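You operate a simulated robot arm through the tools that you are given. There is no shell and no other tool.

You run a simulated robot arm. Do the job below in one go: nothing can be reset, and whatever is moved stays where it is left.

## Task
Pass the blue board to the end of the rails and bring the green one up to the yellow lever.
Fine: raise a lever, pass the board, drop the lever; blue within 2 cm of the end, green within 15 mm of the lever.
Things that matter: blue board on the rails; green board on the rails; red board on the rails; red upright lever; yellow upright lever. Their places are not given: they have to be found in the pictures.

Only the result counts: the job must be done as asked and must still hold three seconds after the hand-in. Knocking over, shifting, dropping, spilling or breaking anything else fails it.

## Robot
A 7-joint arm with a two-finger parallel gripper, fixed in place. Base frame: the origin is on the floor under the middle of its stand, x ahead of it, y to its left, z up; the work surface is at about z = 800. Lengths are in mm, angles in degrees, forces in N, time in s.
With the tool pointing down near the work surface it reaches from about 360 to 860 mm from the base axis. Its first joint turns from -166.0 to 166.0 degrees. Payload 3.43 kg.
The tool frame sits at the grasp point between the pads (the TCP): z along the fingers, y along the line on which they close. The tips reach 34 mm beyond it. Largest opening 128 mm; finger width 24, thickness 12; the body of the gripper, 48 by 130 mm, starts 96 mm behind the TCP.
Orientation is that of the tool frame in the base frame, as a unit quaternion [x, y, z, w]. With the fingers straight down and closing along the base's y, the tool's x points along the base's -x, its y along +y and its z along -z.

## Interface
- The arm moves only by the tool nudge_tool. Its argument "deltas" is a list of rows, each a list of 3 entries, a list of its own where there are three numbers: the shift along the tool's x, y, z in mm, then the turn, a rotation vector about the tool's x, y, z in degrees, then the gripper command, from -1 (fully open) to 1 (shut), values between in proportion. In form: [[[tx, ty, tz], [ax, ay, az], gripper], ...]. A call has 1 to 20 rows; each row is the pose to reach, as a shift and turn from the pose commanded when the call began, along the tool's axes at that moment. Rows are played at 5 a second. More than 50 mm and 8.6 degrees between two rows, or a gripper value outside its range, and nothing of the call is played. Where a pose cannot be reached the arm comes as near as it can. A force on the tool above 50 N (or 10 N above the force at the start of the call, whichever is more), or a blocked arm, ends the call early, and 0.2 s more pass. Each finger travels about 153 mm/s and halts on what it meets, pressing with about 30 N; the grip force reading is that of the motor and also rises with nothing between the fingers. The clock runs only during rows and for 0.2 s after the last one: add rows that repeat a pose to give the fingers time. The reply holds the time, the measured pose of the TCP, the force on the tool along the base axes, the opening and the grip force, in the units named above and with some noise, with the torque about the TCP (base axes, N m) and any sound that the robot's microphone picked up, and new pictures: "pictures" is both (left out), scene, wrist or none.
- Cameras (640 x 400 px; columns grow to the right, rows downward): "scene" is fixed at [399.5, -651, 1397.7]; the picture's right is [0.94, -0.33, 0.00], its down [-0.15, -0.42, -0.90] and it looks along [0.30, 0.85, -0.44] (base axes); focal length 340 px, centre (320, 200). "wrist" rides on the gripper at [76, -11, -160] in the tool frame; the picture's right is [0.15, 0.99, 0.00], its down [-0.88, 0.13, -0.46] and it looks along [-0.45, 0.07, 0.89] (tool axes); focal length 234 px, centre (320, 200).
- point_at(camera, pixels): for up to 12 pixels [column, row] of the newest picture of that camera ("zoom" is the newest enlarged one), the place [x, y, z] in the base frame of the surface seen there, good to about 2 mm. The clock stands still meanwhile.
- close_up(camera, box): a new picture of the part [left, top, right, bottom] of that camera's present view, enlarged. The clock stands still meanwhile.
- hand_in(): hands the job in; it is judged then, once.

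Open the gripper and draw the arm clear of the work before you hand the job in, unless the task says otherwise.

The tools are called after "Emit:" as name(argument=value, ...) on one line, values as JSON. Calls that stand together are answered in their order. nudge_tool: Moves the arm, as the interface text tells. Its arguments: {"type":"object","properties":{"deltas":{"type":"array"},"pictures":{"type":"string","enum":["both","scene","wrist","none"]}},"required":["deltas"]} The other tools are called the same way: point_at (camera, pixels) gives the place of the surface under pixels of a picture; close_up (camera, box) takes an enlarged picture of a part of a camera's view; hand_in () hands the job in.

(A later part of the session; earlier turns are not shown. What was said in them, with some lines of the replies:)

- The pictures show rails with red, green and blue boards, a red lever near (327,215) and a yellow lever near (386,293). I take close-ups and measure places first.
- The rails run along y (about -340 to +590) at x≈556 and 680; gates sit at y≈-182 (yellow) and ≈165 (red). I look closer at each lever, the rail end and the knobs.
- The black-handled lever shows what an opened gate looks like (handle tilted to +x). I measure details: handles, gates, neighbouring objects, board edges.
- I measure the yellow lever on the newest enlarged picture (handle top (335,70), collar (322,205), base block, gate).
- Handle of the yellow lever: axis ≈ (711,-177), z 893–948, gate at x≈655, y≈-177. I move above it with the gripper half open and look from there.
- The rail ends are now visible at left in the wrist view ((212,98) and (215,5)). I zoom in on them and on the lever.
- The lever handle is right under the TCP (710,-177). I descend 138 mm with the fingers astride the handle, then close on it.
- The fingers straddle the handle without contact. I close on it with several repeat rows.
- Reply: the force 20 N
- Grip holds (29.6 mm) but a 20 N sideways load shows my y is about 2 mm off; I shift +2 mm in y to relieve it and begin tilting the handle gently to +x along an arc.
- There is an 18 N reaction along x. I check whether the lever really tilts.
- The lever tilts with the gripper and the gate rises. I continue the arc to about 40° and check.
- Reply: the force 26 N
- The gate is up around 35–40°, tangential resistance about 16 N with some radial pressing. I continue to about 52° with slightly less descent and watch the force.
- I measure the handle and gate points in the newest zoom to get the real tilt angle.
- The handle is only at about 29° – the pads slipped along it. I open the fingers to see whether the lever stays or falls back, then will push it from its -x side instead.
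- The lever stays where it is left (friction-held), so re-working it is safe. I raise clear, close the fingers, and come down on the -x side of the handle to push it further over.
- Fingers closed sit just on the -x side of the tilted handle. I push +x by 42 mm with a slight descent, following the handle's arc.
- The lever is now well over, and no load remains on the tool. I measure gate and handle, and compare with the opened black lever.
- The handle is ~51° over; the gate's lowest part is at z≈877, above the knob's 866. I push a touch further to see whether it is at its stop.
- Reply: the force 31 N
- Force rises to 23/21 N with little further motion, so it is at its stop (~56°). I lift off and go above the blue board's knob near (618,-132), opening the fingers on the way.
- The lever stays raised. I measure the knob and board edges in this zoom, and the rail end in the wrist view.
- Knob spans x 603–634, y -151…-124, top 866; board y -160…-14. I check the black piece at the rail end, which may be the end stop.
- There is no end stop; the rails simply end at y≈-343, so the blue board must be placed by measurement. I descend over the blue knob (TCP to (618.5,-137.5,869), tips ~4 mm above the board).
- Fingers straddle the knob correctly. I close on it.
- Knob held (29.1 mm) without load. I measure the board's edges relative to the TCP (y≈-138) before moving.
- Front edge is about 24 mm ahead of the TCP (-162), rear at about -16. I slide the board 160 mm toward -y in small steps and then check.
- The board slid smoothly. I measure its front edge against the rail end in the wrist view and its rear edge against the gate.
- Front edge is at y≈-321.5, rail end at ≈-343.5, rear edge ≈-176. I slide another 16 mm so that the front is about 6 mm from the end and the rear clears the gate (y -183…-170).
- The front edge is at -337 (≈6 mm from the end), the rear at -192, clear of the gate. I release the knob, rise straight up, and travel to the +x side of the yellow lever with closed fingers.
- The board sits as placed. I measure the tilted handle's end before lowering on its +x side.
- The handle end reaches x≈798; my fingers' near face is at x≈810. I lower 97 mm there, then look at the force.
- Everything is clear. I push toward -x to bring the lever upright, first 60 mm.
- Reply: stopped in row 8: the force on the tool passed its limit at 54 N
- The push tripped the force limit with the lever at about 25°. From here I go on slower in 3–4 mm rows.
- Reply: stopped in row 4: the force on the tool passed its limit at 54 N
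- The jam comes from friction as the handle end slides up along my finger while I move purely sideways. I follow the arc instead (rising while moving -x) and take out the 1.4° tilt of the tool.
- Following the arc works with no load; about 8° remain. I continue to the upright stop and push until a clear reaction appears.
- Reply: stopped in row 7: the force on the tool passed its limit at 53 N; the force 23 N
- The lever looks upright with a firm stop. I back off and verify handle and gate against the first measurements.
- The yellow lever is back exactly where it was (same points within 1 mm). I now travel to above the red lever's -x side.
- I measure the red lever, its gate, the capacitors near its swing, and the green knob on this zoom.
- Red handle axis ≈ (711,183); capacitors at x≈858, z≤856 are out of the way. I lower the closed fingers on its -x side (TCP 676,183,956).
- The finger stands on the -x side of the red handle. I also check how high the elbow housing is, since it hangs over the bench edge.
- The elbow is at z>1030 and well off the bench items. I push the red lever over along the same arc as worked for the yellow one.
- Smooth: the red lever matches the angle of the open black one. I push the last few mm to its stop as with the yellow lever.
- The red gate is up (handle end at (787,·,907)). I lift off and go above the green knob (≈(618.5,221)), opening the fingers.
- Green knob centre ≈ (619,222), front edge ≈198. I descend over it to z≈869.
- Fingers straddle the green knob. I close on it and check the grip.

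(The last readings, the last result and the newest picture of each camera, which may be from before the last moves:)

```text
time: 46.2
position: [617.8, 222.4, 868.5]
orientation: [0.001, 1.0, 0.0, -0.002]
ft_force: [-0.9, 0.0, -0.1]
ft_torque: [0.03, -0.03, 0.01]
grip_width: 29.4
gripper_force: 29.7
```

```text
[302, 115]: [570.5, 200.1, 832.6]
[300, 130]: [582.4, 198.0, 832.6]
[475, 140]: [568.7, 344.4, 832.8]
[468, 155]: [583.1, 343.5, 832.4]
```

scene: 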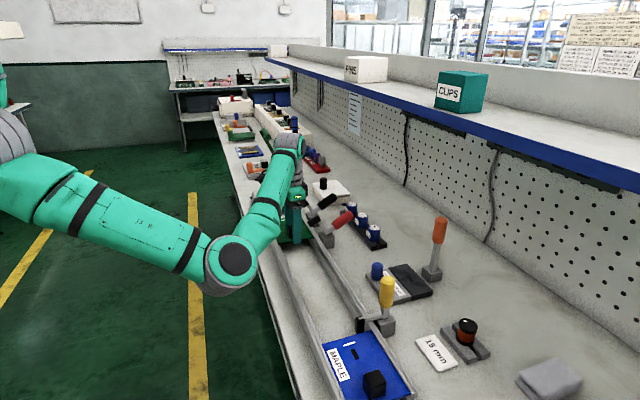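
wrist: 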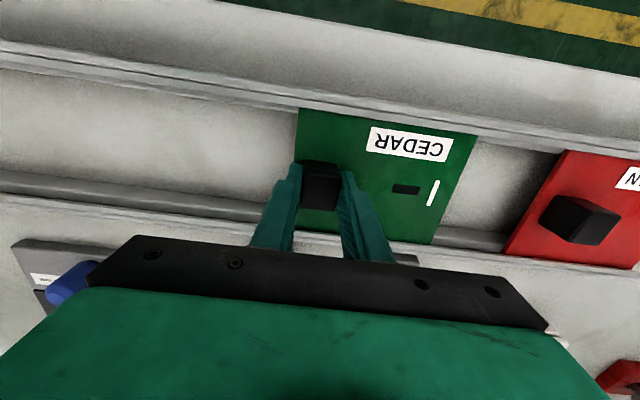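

Grip is unloaded and firm (29.4 mm); front edge at ≈198.5. I slide the green board 260 mm toward -y through the open red gate.

Emit:
nudge_tool(deltas=[[[0, -5, 0], [0, 0, 0], 1], [[0, -15, 0], [0, 0, 0], 1], [[0, -28, 0], [0, 0, 0], 1], [[0, -42, 0], [0, 0, 0], 1], [[0, -56, 0], [0, 0, 0], 1], [[0, -70, 0], [0, 0, 0], 1], [[0, -84, 0], [0, 0, 0], 1], [[0, -98, 0], [0, 0, 0], 1], [[0, -112, 0], [0, 0, 0], 1], [[0, -126, 0], [0, 0, 0], 1], [[0, -140, 0], [0, 0, 0], 1], [[0, -154, 0], [0, 0, 0], 1], [[0, -168, 0], [0, 0, 0], 1], [[0, -182, 0], [0, 0, 0], 1], [[0, -196, 0], [0, 0, 0], 1], [[0, -210, 0], [0, 0, 0], 1], [[0, -224, 0], [0, 0, 0], 1], [[0, -238, 0], [0, 0, 0], 1], [[0, -250, 0], [0, 0, 0], 1], [[0, -260, 0], [0, 0, 0], 1]])

```text
time: 50.4
position: [618.4, -37.3, 870.6]
orientation: [0.001, 1.0, -0.001, -0.001]
ft_force: [0.7, 0.5, -0.5]
ft_torque: [-0.05, -0.03, 0.01]
grip_width: 29.5
gripper_force: 29.7
```

scene: 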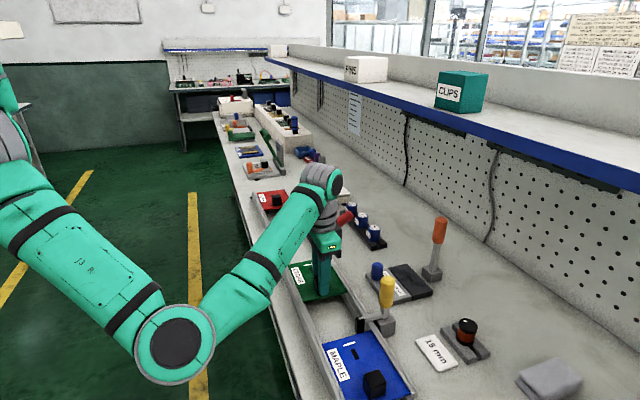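
wrist: 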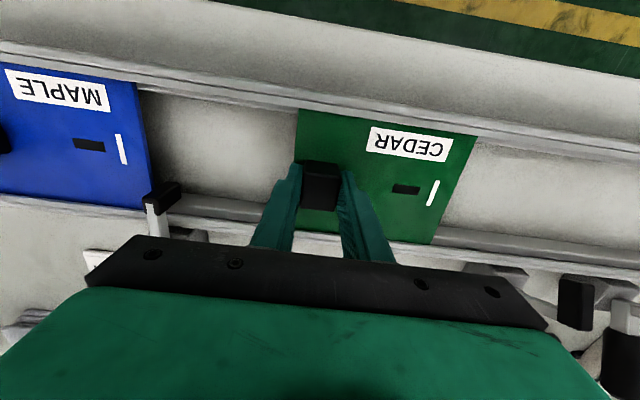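

Passing well. I measure the yellow gate's near face and both board edges now.

Emit:
close_up(camera="wrist", box=[120, 100, 320, 250])

Emit:
point_at(camera="zoom", pixels=[[165, 270], [180, 270], [188, 262], [110, 300], [85, 100], [80, 60], [565, 100], [562, 130], [135, 255], [150, 240], [185, 275], [178, 285]])

```text
2.67 times, centred on (220, 175) of wrist
```

zoom: 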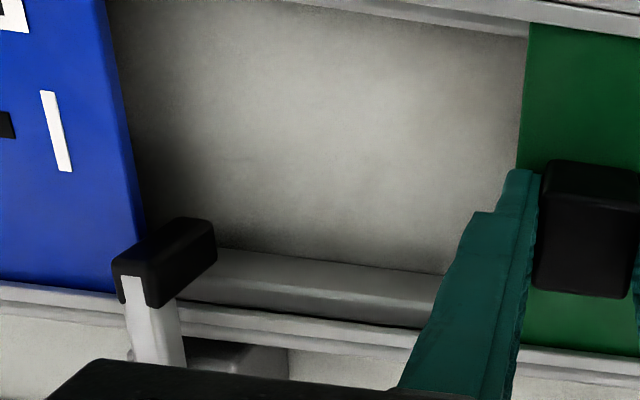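

```text
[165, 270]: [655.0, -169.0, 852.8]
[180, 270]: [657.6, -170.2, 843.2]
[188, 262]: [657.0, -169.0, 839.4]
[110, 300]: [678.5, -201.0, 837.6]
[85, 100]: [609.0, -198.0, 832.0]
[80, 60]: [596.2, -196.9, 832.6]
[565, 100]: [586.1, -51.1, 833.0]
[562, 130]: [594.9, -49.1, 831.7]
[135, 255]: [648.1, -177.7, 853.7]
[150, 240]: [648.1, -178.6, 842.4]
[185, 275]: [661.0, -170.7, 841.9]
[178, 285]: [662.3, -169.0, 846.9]
```

Gate's near face is at y≈-169.5. I slide another 95 mm, leaving ~13 mm, then measure for the last bit.

Emit:
nudge_tool(deltas=[[[0, -5, 0], [0, 0, 0], 1], [[0, -15, 0], [0, 0, 0], 1], [[0, -27, 0], [0, 0, 0], 1], [[0, -39, 0], [0, 0, 0], 1], [[0, -51, 0], [0, 0, 0], 1], [[0, -63, 0], [0, 0, 0], 1], [[0, -75, 0], [0, 0, 0], 1], [[0, -85, 0], [0, 0, 0], 1], [[0, -92, 0], [0, 0, 0], 1], [[0, -95, 0], [0, 0, 0], 1], [[0, -95, 0], [0, 0, 0], 1]])

Emit:
close_up(camera="wrist", box=[200, 80, 340, 260])

Emit:
close_up(camera="scene", box=[280, 250, 420, 350])

Emit:
point_at(camera="wrist", pixels=[[302, 115], [300, 125], [299, 140], [301, 120], [475, 140], [468, 155], [464, 165]])

```text
time: 52.8
position: [618.5, -132.7, 868.4]
orientation: [0.001, 1.0, 0.0, -0.002]
ft_force: [-0.7, 0.8, 1.6]
ft_torque: [0.08, 0.01, 0.0]
grip_width: 29.3
gripper_force: 29.9
```

scene: 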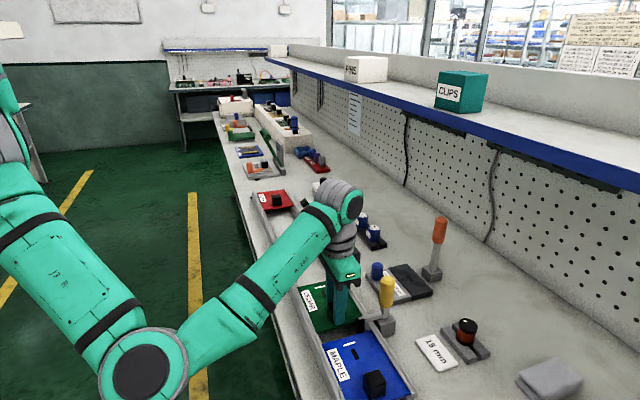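
wrist: 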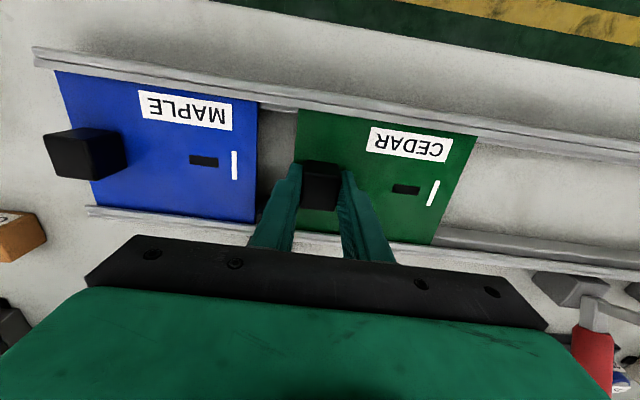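

```text
2.22 times, centred on (270, 170) of wrist
```

zoom: 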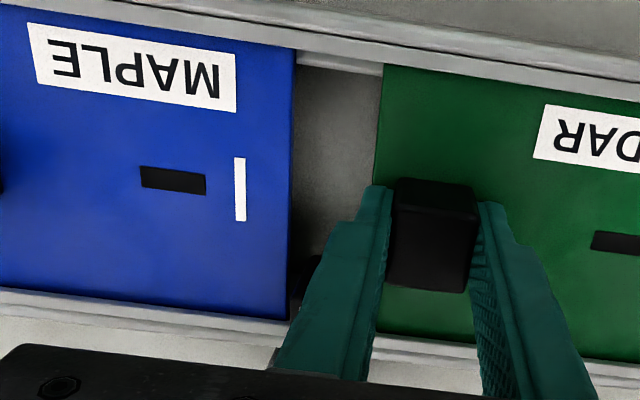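

```text
4.00 times, centred on (350, 300) of scene
```

zoom: 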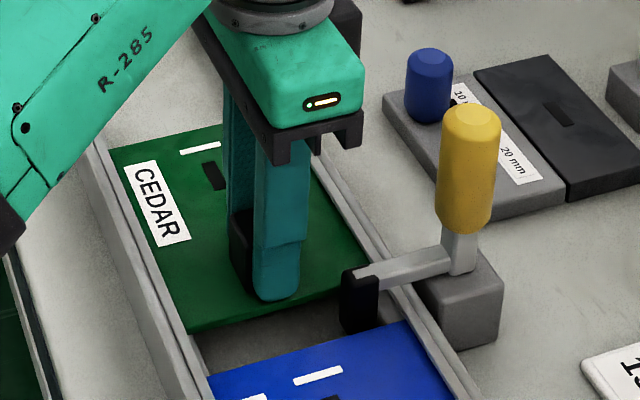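

```text
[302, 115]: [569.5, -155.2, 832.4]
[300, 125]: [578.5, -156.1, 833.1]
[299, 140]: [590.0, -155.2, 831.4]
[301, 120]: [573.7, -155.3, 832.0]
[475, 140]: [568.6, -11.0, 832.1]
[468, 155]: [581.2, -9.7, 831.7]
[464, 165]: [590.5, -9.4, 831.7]
```

Front edge is at ≈-156.5, gate face at -169.5. I move 8 mm more, leaving about 5 mm.

Emit:
nudge_tool(deltas=[[[0, -3, 0], [0, 0, 0], 1], [[0, -6, 0], [0, 0, 0], 1], [[0, -8, 0], [0, 0, 0], 1], [[0, -8, 0], [0, 0, 0], 1], [[0, -8, 0], [0, 0, 0], 1]])

Emit:
point_at(camera="wrist", pixels=[[302, 115], [300, 125], [299, 140], [301, 120], [475, 140], [468, 155], [464, 165]])

Emit:
close_up(camera="scene", box=[310, 270, 400, 340])

```text
time: 54.0
position: [618.3, -140.5, 870.3]
orientation: [0.001, 1.0, 0.0, -0.002]
ft_force: [-0.2, 0.0, 0.7]
ft_torque: [-0.03, -0.03, 0.0]
grip_width: 29.2
gripper_force: 29.9
```

scene: 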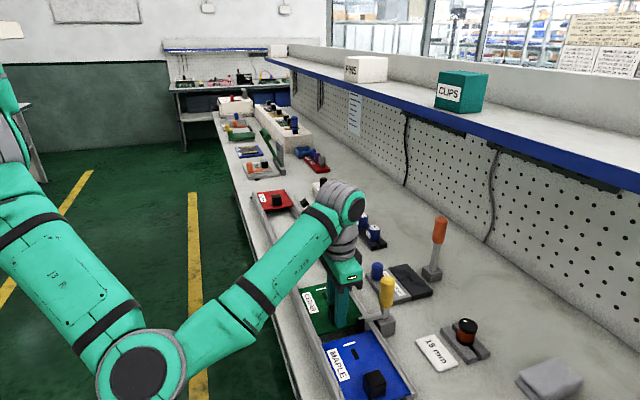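
wrist: 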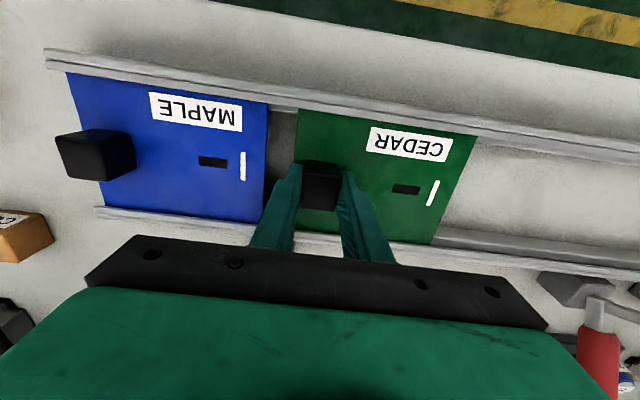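

```text
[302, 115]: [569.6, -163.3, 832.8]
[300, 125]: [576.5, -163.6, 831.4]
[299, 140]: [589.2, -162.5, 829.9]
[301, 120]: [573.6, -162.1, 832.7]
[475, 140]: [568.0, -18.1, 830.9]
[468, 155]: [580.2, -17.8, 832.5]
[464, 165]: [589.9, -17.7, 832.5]
```

```text
5.71 times, centred on (355, 305) of scene
```

zoom: 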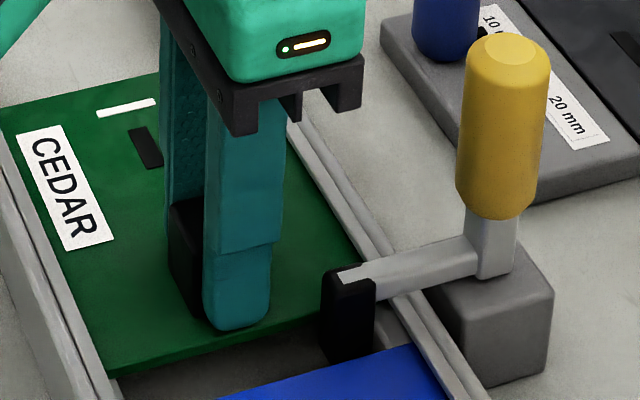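

Front edge ≈ -164, gap to the gate ≈5.5 mm. I take 2 mm more for margin, then release and rise straight up.

Emit:
nudge_tool(deltas=[[[0, -1, 0], [0, 0, 0], 1], [[0, -2, 0], [0, 0, 0], 1], [[0, -2, 0], [0, 0, 0], 1], [[0, -2, 0], [0, 0, 0], 0.1], [[0, -2, 0], [0, 0, 0], 0], [[0, -2, -20], [0, 0, 0], 0], [[0, -2, -60], [0, 0, 0], 0], [[0, -2, -105], [0, 0, 0], 0], [[0, -2, -150], [0, 0, 0], 0], [[0, -2, -150], [0, 0, 0], 0]])

Emit:
close_up(camera="scene", box=[280, 260, 420, 400])

Emit:
close_up(camera="wrist", box=[150, 50, 450, 250])

```text
time: 56.2
position: [616.2, -139.8, 1020.1]
orientation: [0.001, 1.0, 0.001, -0.002]
ft_force: [0.2, 0.0, 0.2]
ft_torque: [-0.02, -0.01, -0.01]
grip_width: 64.1
gripper_force: 0.1
```

scene: 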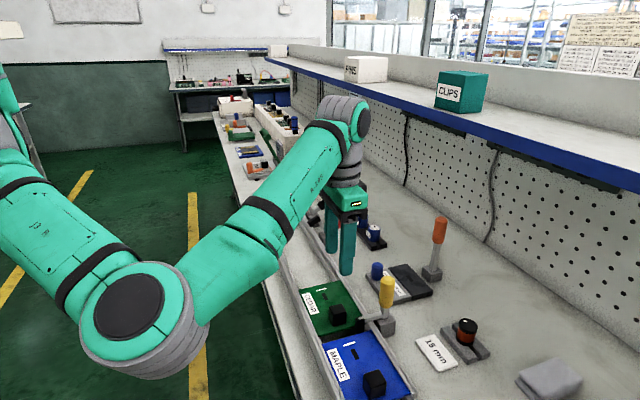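
wrist: 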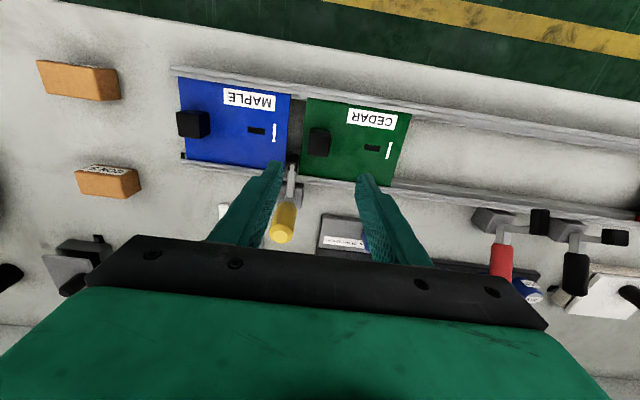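

```text
2.86 times, centred on (350, 330) of scene
```

zoom: 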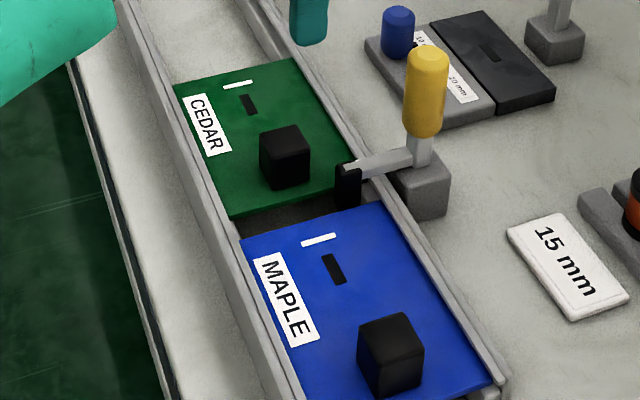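

```text
2.00 times, centred on (300, 150) of wrist
```

zoom: 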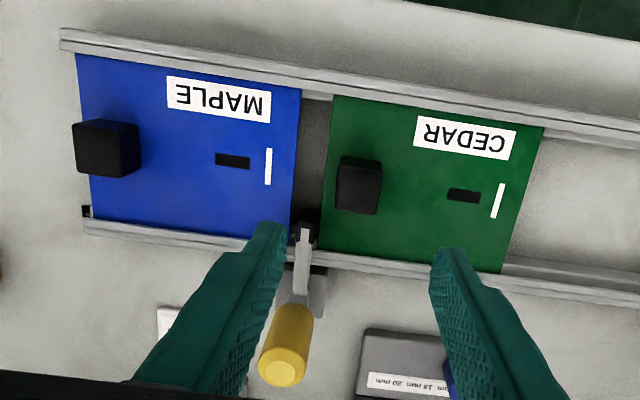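

Both boards are in place around the closed yellow gate. I measure the edges once more with the view unobstructed.

Emit:
point_at(camera="zoom", pixels=[[335, 110], [330, 150], [324, 190], [320, 230], [300, 95], [297, 150], [292, 215], [78, 60], [92, 210], [62, 35], [316, 222], [85, 225]])

Emit:
close_up(camera="scene", box=[330, 290, 410, 350])

Emit:
point_at(camera="zoom", pixels=[[50, 165], [100, 150], [180, 130], [150, 180], [185, 195], [205, 160], [120, 220], [200, 200]])

```text
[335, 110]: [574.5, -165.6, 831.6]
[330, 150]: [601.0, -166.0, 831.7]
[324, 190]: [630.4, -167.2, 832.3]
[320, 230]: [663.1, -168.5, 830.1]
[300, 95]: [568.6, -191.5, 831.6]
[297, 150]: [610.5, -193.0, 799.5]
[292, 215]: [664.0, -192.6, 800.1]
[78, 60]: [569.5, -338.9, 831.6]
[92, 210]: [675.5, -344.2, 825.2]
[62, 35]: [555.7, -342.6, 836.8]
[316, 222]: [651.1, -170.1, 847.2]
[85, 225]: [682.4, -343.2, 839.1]
```

```text
6.67 times, centred on (370, 320) of scene
```

zoom: 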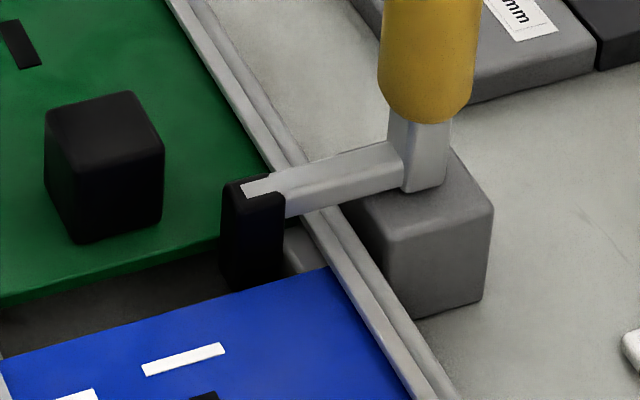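

```text
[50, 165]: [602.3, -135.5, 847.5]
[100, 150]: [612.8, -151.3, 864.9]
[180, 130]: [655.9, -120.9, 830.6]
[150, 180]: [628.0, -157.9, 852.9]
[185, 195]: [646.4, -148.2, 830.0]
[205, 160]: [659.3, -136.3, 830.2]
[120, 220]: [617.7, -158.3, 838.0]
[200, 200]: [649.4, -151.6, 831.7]
```

Green's front edge is ≈3 mm from the gate, blue ≈5 mm from the rail end. Now I go to the +x side of the open red lever with closed fingers.

Emit:
nudge_tool(deltas=[[[-22, 36, 0], [0, 0, 0], 0.5], [[-45, 72, 0], [0, 0, 0], 1], [[-68, 108, 0], [0, 0, 0], 1], [[-91, 144, 0], [0, 0, 0], 1], [[-114, 180, 0], [0, 0, 0], 1], [[-137, 216, 0], [0, 0, 0], 1], [[-160, 252, 0], [0, 0, 0], 1], [[-183, 288, 0], [0, 0, 0], 1], [[-206, 323, 0], [0, 0, 0], 1], [[-206, 323, 0], [0, 0, 0], 1]])

Emit:
close_up(camera="scene", box=[260, 160, 420, 280])

Emit:
close_up(camera="wrist", box=[200, 0, 520, 260])

```text
time: 58.4
position: [825.7, 185.1, 1019.4]
orientation: [0.0, 1.0, 0.001, -0.002]
ft_force: [-1.0, 0.2, -0.4]
ft_torque: [0.01, -0.02, 0.0]
grip_width: 0.0
gripper_force: 29.7
```

scene: 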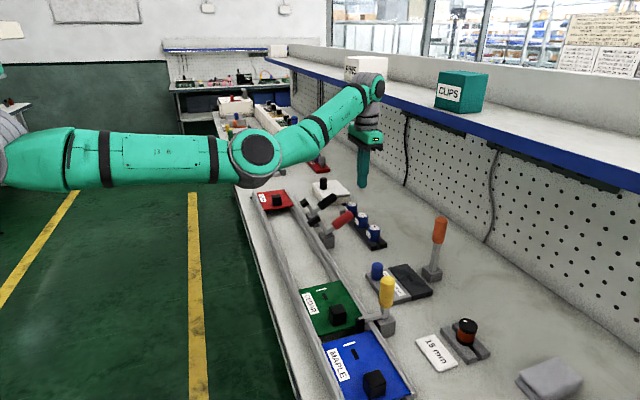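
wrist: 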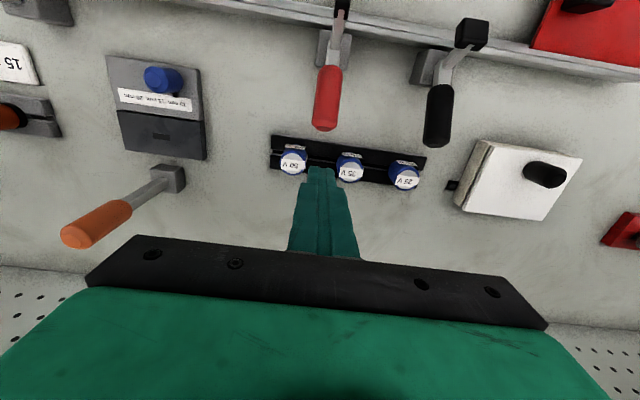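

```text
3.33 times, centred on (340, 220) of scene
```

zoom: 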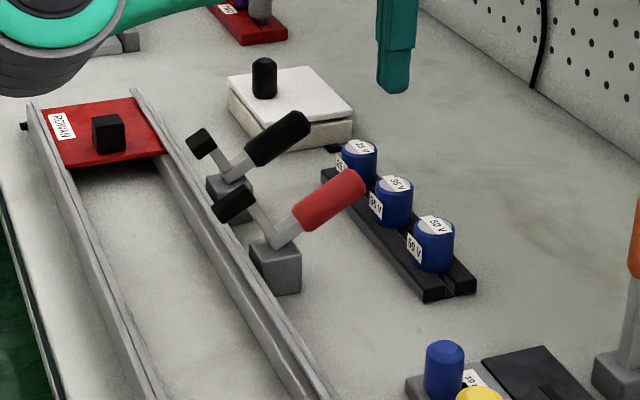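

```text
1.54 times, centred on (360, 130) of wrist
```

zoom: 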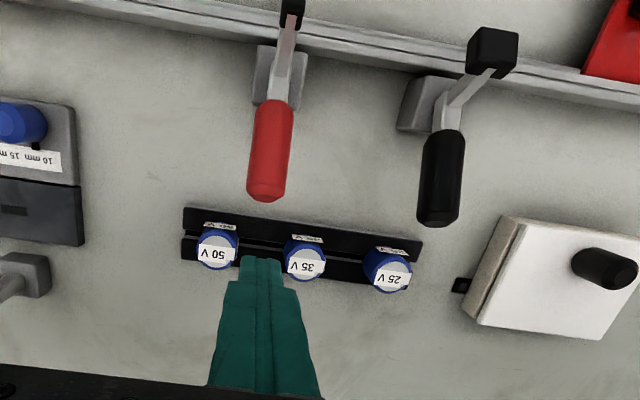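

The red lever is open as left. I lower 109 mm at x≈826, its handle end being at x≈799; tips stay ~20 mm above the capacitors.

Emit:
nudge_tool(deltas=[[[0, -1, 35], [0, 0, 0], 1], [[0, -2, 70], [0, 0, 0], 1], [[0, -2, 95], [0, 0, 0], 1], [[0, -2, 109], [0, 0, 0], 1], [[0, -2, 109], [0, 0, 0], 1]])

Emit:
close_up(camera="scene", box=[290, 170, 400, 260])

```text
time: 59.6
position: [825.1, 180.5, 909.0]
orientation: [0.001, 1.0, -0.001, -0.001]
ft_force: [1.1, -0.3, -0.9]
ft_torque: [0.01, 0.02, 0.03]
grip_width: 0.2
gripper_force: 29.5
```

scene: 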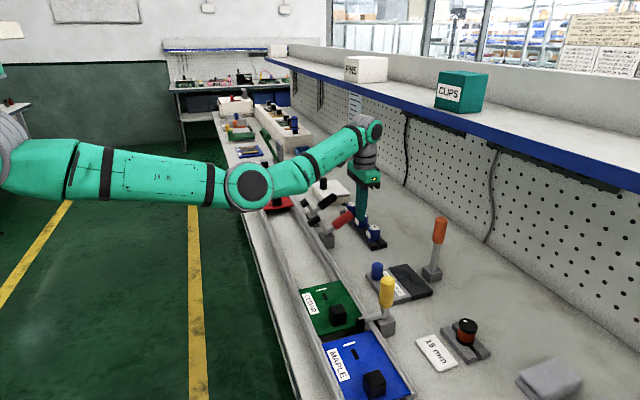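
wrist: 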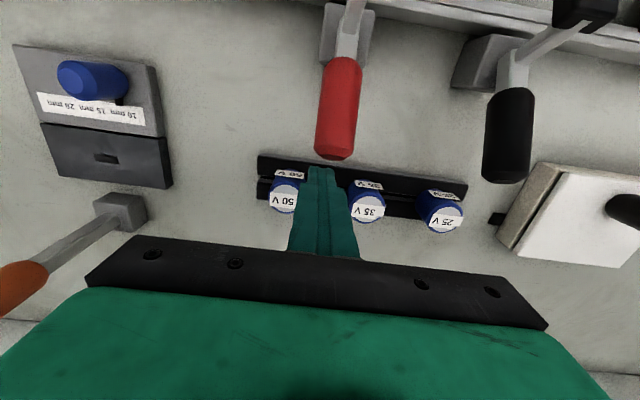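

```text
4.44 times, centred on (345, 215) of scene
```

zoom: 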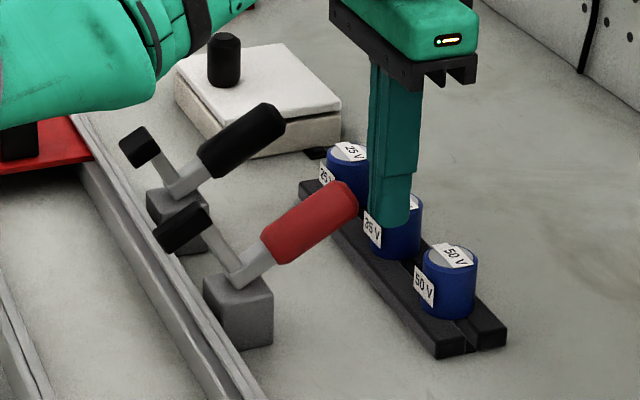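

The finger is beside the handle end with no contact. I move in to contact and follow the arc up and toward -x, to about 25° of tilt.

Emit:
nudge_tool(deltas=[[[6, 1, 0], [0, 0, 0], 1], [[11, 2, 0], [0, 0, 0], 1], [[14, 2, -1], [0, 0, 0], 1], [[16.5, 2, -4.5], [0, 0, 0], 1], [[19, 2, -9], [0, 0, 0], 1], [[21.2, 2, -12.5], [0, 0, 0], 1], [[23.6, 2, -16], [0, 0, 0], 1], [[26.2, 2, -19.4], [0, 0, 0], 1], [[28.9, 2, -22.6], [0, 0, 0], 1], [[31.8, 2, -25.8], [0, 0, 0], 1], [[34.7, 2, -28.7], [0, 0, 0], 1], [[37.8, 2, -31.6], [0, 0, 0], 1], [[41.1, 2, -34.3], [0, 0, 0], 1], [[44.4, 2, -36.9], [0, 0, 0], 1], [[47.9, 2, -39.3], [0, 0, 0], 1], [[47.9, 2, -39.3], [0, 0, 0], 1]])

Emit:
close_up(camera="scene", box=[290, 170, 400, 260])

```text
time: 63.0
position: [777.0, 180.8, 948.2]
orientation: [0.001, 1.0, 0.0, -0.003]
ft_force: [1.5, -0.2, -1.7]
ft_torque: [0.02, -0.05, -0.04]
grip_width: 0.1
gripper_force: 29.9
```

scene: 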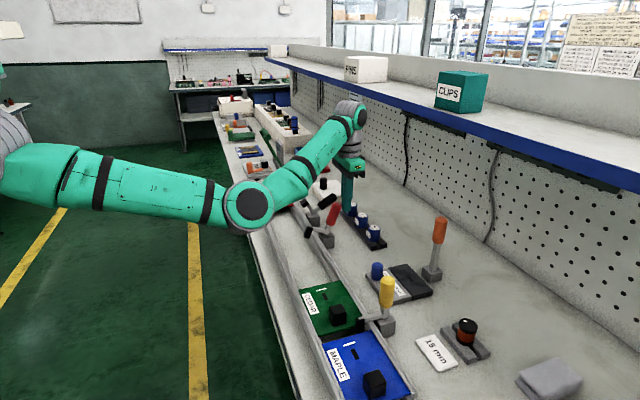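
wrist: 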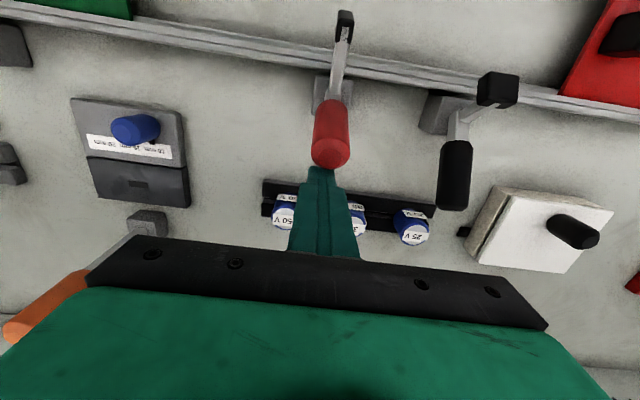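

```text
4.44 times, centred on (345, 215) of scene
```

zoom: 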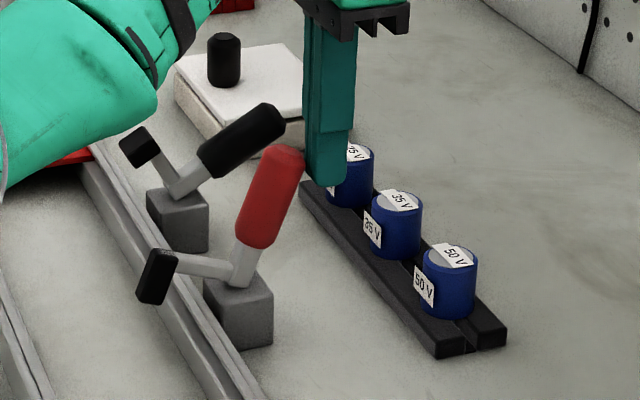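

No load and the lever is at ~22°. I continue along the arc to the upright stop.

Emit:
nudge_tool(deltas=[[[4, 1, -2.4], [0, 0, 0], 1], [[7.3, 1, -4.4], [0, 0, 0], 1], [[11, 1, -6], [0, 0, 0], 1], [[15, 1, -7.5], [0, 0, 0], 1], [[19, 1, -8.8], [0, 0, 0], 1], [[23, 1, -10], [0, 0, 0], 1], [[26, 1, -10.5], [0, 0, 0], 1], [[29, 1, -11], [0, 0, 0], 1], [[31, 1, -11], [0, 0, 0], 1], [[33, 1, -11], [0, 0, 0], 1], [[34.5, 1, -11], [0, 0, 0], 1], [[34.5, 1, -11], [0, 0, 0], 1]])

Emit:
close_up(camera="scene", box=[290, 170, 400, 260])

```text
time: 65.6
position: [741.5, 181.9, 959.6]
orientation: [0.001, 1.0, 0.0, -0.002]
ft_force: [3.6, -1.4, -0.3]
ft_torque: [-0.07, -0.1, 0.01]
grip_width: 0.0
gripper_force: 29.8
```

scene: 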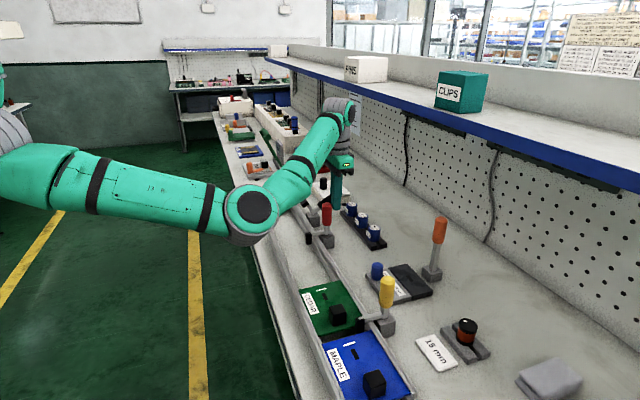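
wrist: 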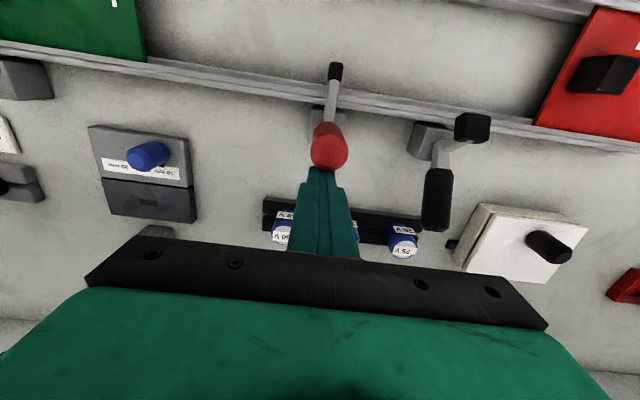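

```text
4.44 times, centred on (345, 215) of scene
```

zoom: 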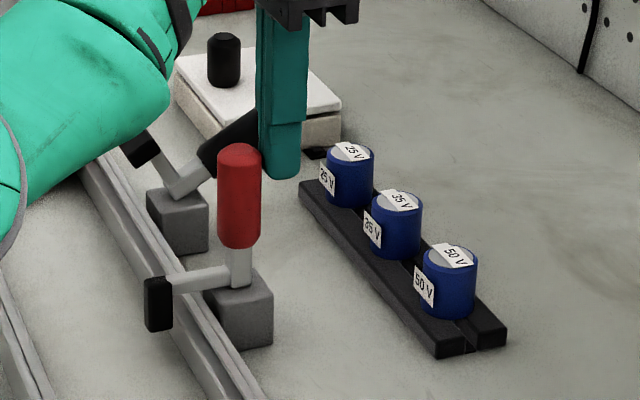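

It looks nearly upright with 3.6 N on the tool. I press 3 mm more to confirm the stop.

Emit:
nudge_tool(deltas=[[[1.5, 0, 0], [0, 0, 0], 1], [[3, 0, 0], [0, 0, 0], 1], [[3, 0, 0], [0, 0, 0], 1]], pictures="scene")

```text
time: 66.4
position: [740.8, 181.9, 958.8]
orientation: [0.001, 1.0, -0.001, -0.001]
ft_force: [35.7, -2.1, 5.5]
ft_torque: [0.32, -1.1, -0.13]
grip_width: 0.0
gripper_force: 29.6
```

scene: 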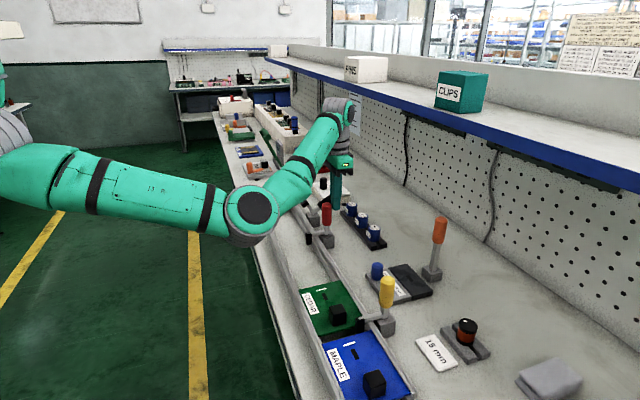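

The stop is firm (36 N with no motion), so the red lever is down. I back off, rise, and draw the arm away, opening the gripper.

Emit:
nudge_tool(deltas=[[[-4, 0, 0], [0, 0, 0], 1], [[-15, 0, -5], [0, 0, 0], 1], [[-20, 0, -40], [0, 0, 0], 1], [[-20, 0, -85], [0, 0, 0], 1], [[-20, 0, -130], [0, 0, 0], 0], [[15, -25, -155], [0, 0, 0], -1], [[50, -50, -175], [0, 0, 0], -1], [[85, -75, -190], [0, 0, 0], -1], [[120, -100, -200], [0, 0, 0], -1], [[120, -100, -200], [0, 0, 0], -1]])

Emit:
close_up(camera="scene", box=[240, 170, 460, 400])

Emit:
close_up(camera="scene", box=[250, 180, 350, 260])

```text
time: 68.6
position: [619.8, 82.2, 1160.5]
orientation: [0.001, 1.0, 0.0, -0.002]
ft_force: [0.0, -0.4, 0.0]
ft_torque: [0.01, 0.02, -0.01]
grip_width: 128.2
gripper_force: 0.1
```

scene: 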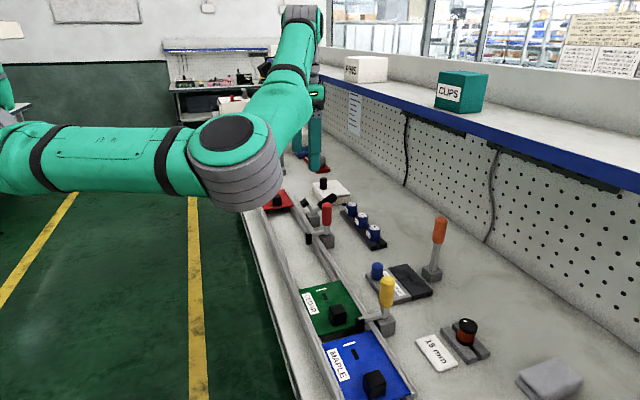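
wrist: 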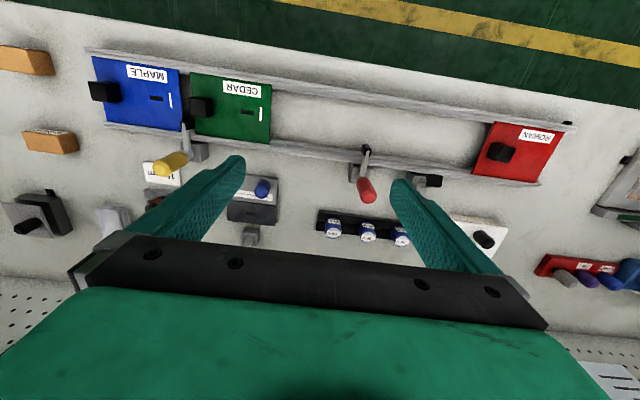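

```text
1.74 times, centred on (350, 285) of scene
```

zoom: 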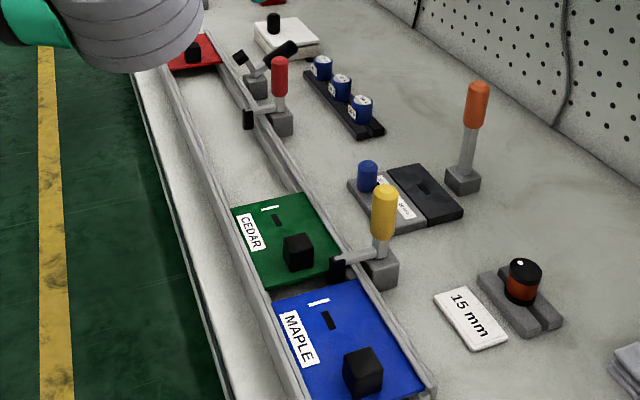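

```text
5.00 times, centred on (300, 220) of scene
```

zoom: 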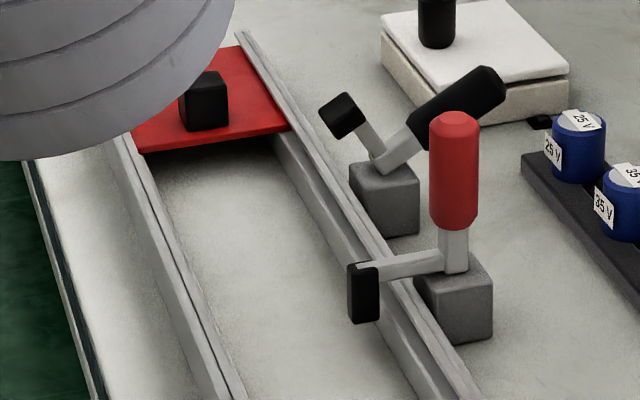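

Both levers are back in their starting positions, and the red board and the black lever haven't moved. Blue is about 5 mm from the rail end, and green is about 3 mm from the yellow gate. The gripper is open and the arm is clear, so I hand in.

Emit:
hand_in()

```text
The job is handed in.
```

The blue board is now at the end of the rails and the green board is up against the yellow lever. I've handed the job in; no verdict came back.

| Item | Asked | Measured |
|---|---|---|
| Blue board to the rail end | within 20 mm | about 5 mm |
| Green board to the yellow lever's gate | within 15 mm | about 3 mm |

- **Levers:** I raised the yellow and red levers to let the boards through, then lowered both. In the final pictures they look the same as at the start.
- **Force limit:** While I was lowering the yellow lever, the force on the tool passed its 50 N limit three times, at 53–54 N. The first two happened because my finger jammed against the handle, and the third when the lever reached its upright stop. Afterwards the lever measured within about 2 mm of its starting position.
- **Everything else:** The red board, the black lever and the other items on the bench look unmoved.
- **Arm:** The gripper is open and the arm is clear of the work.
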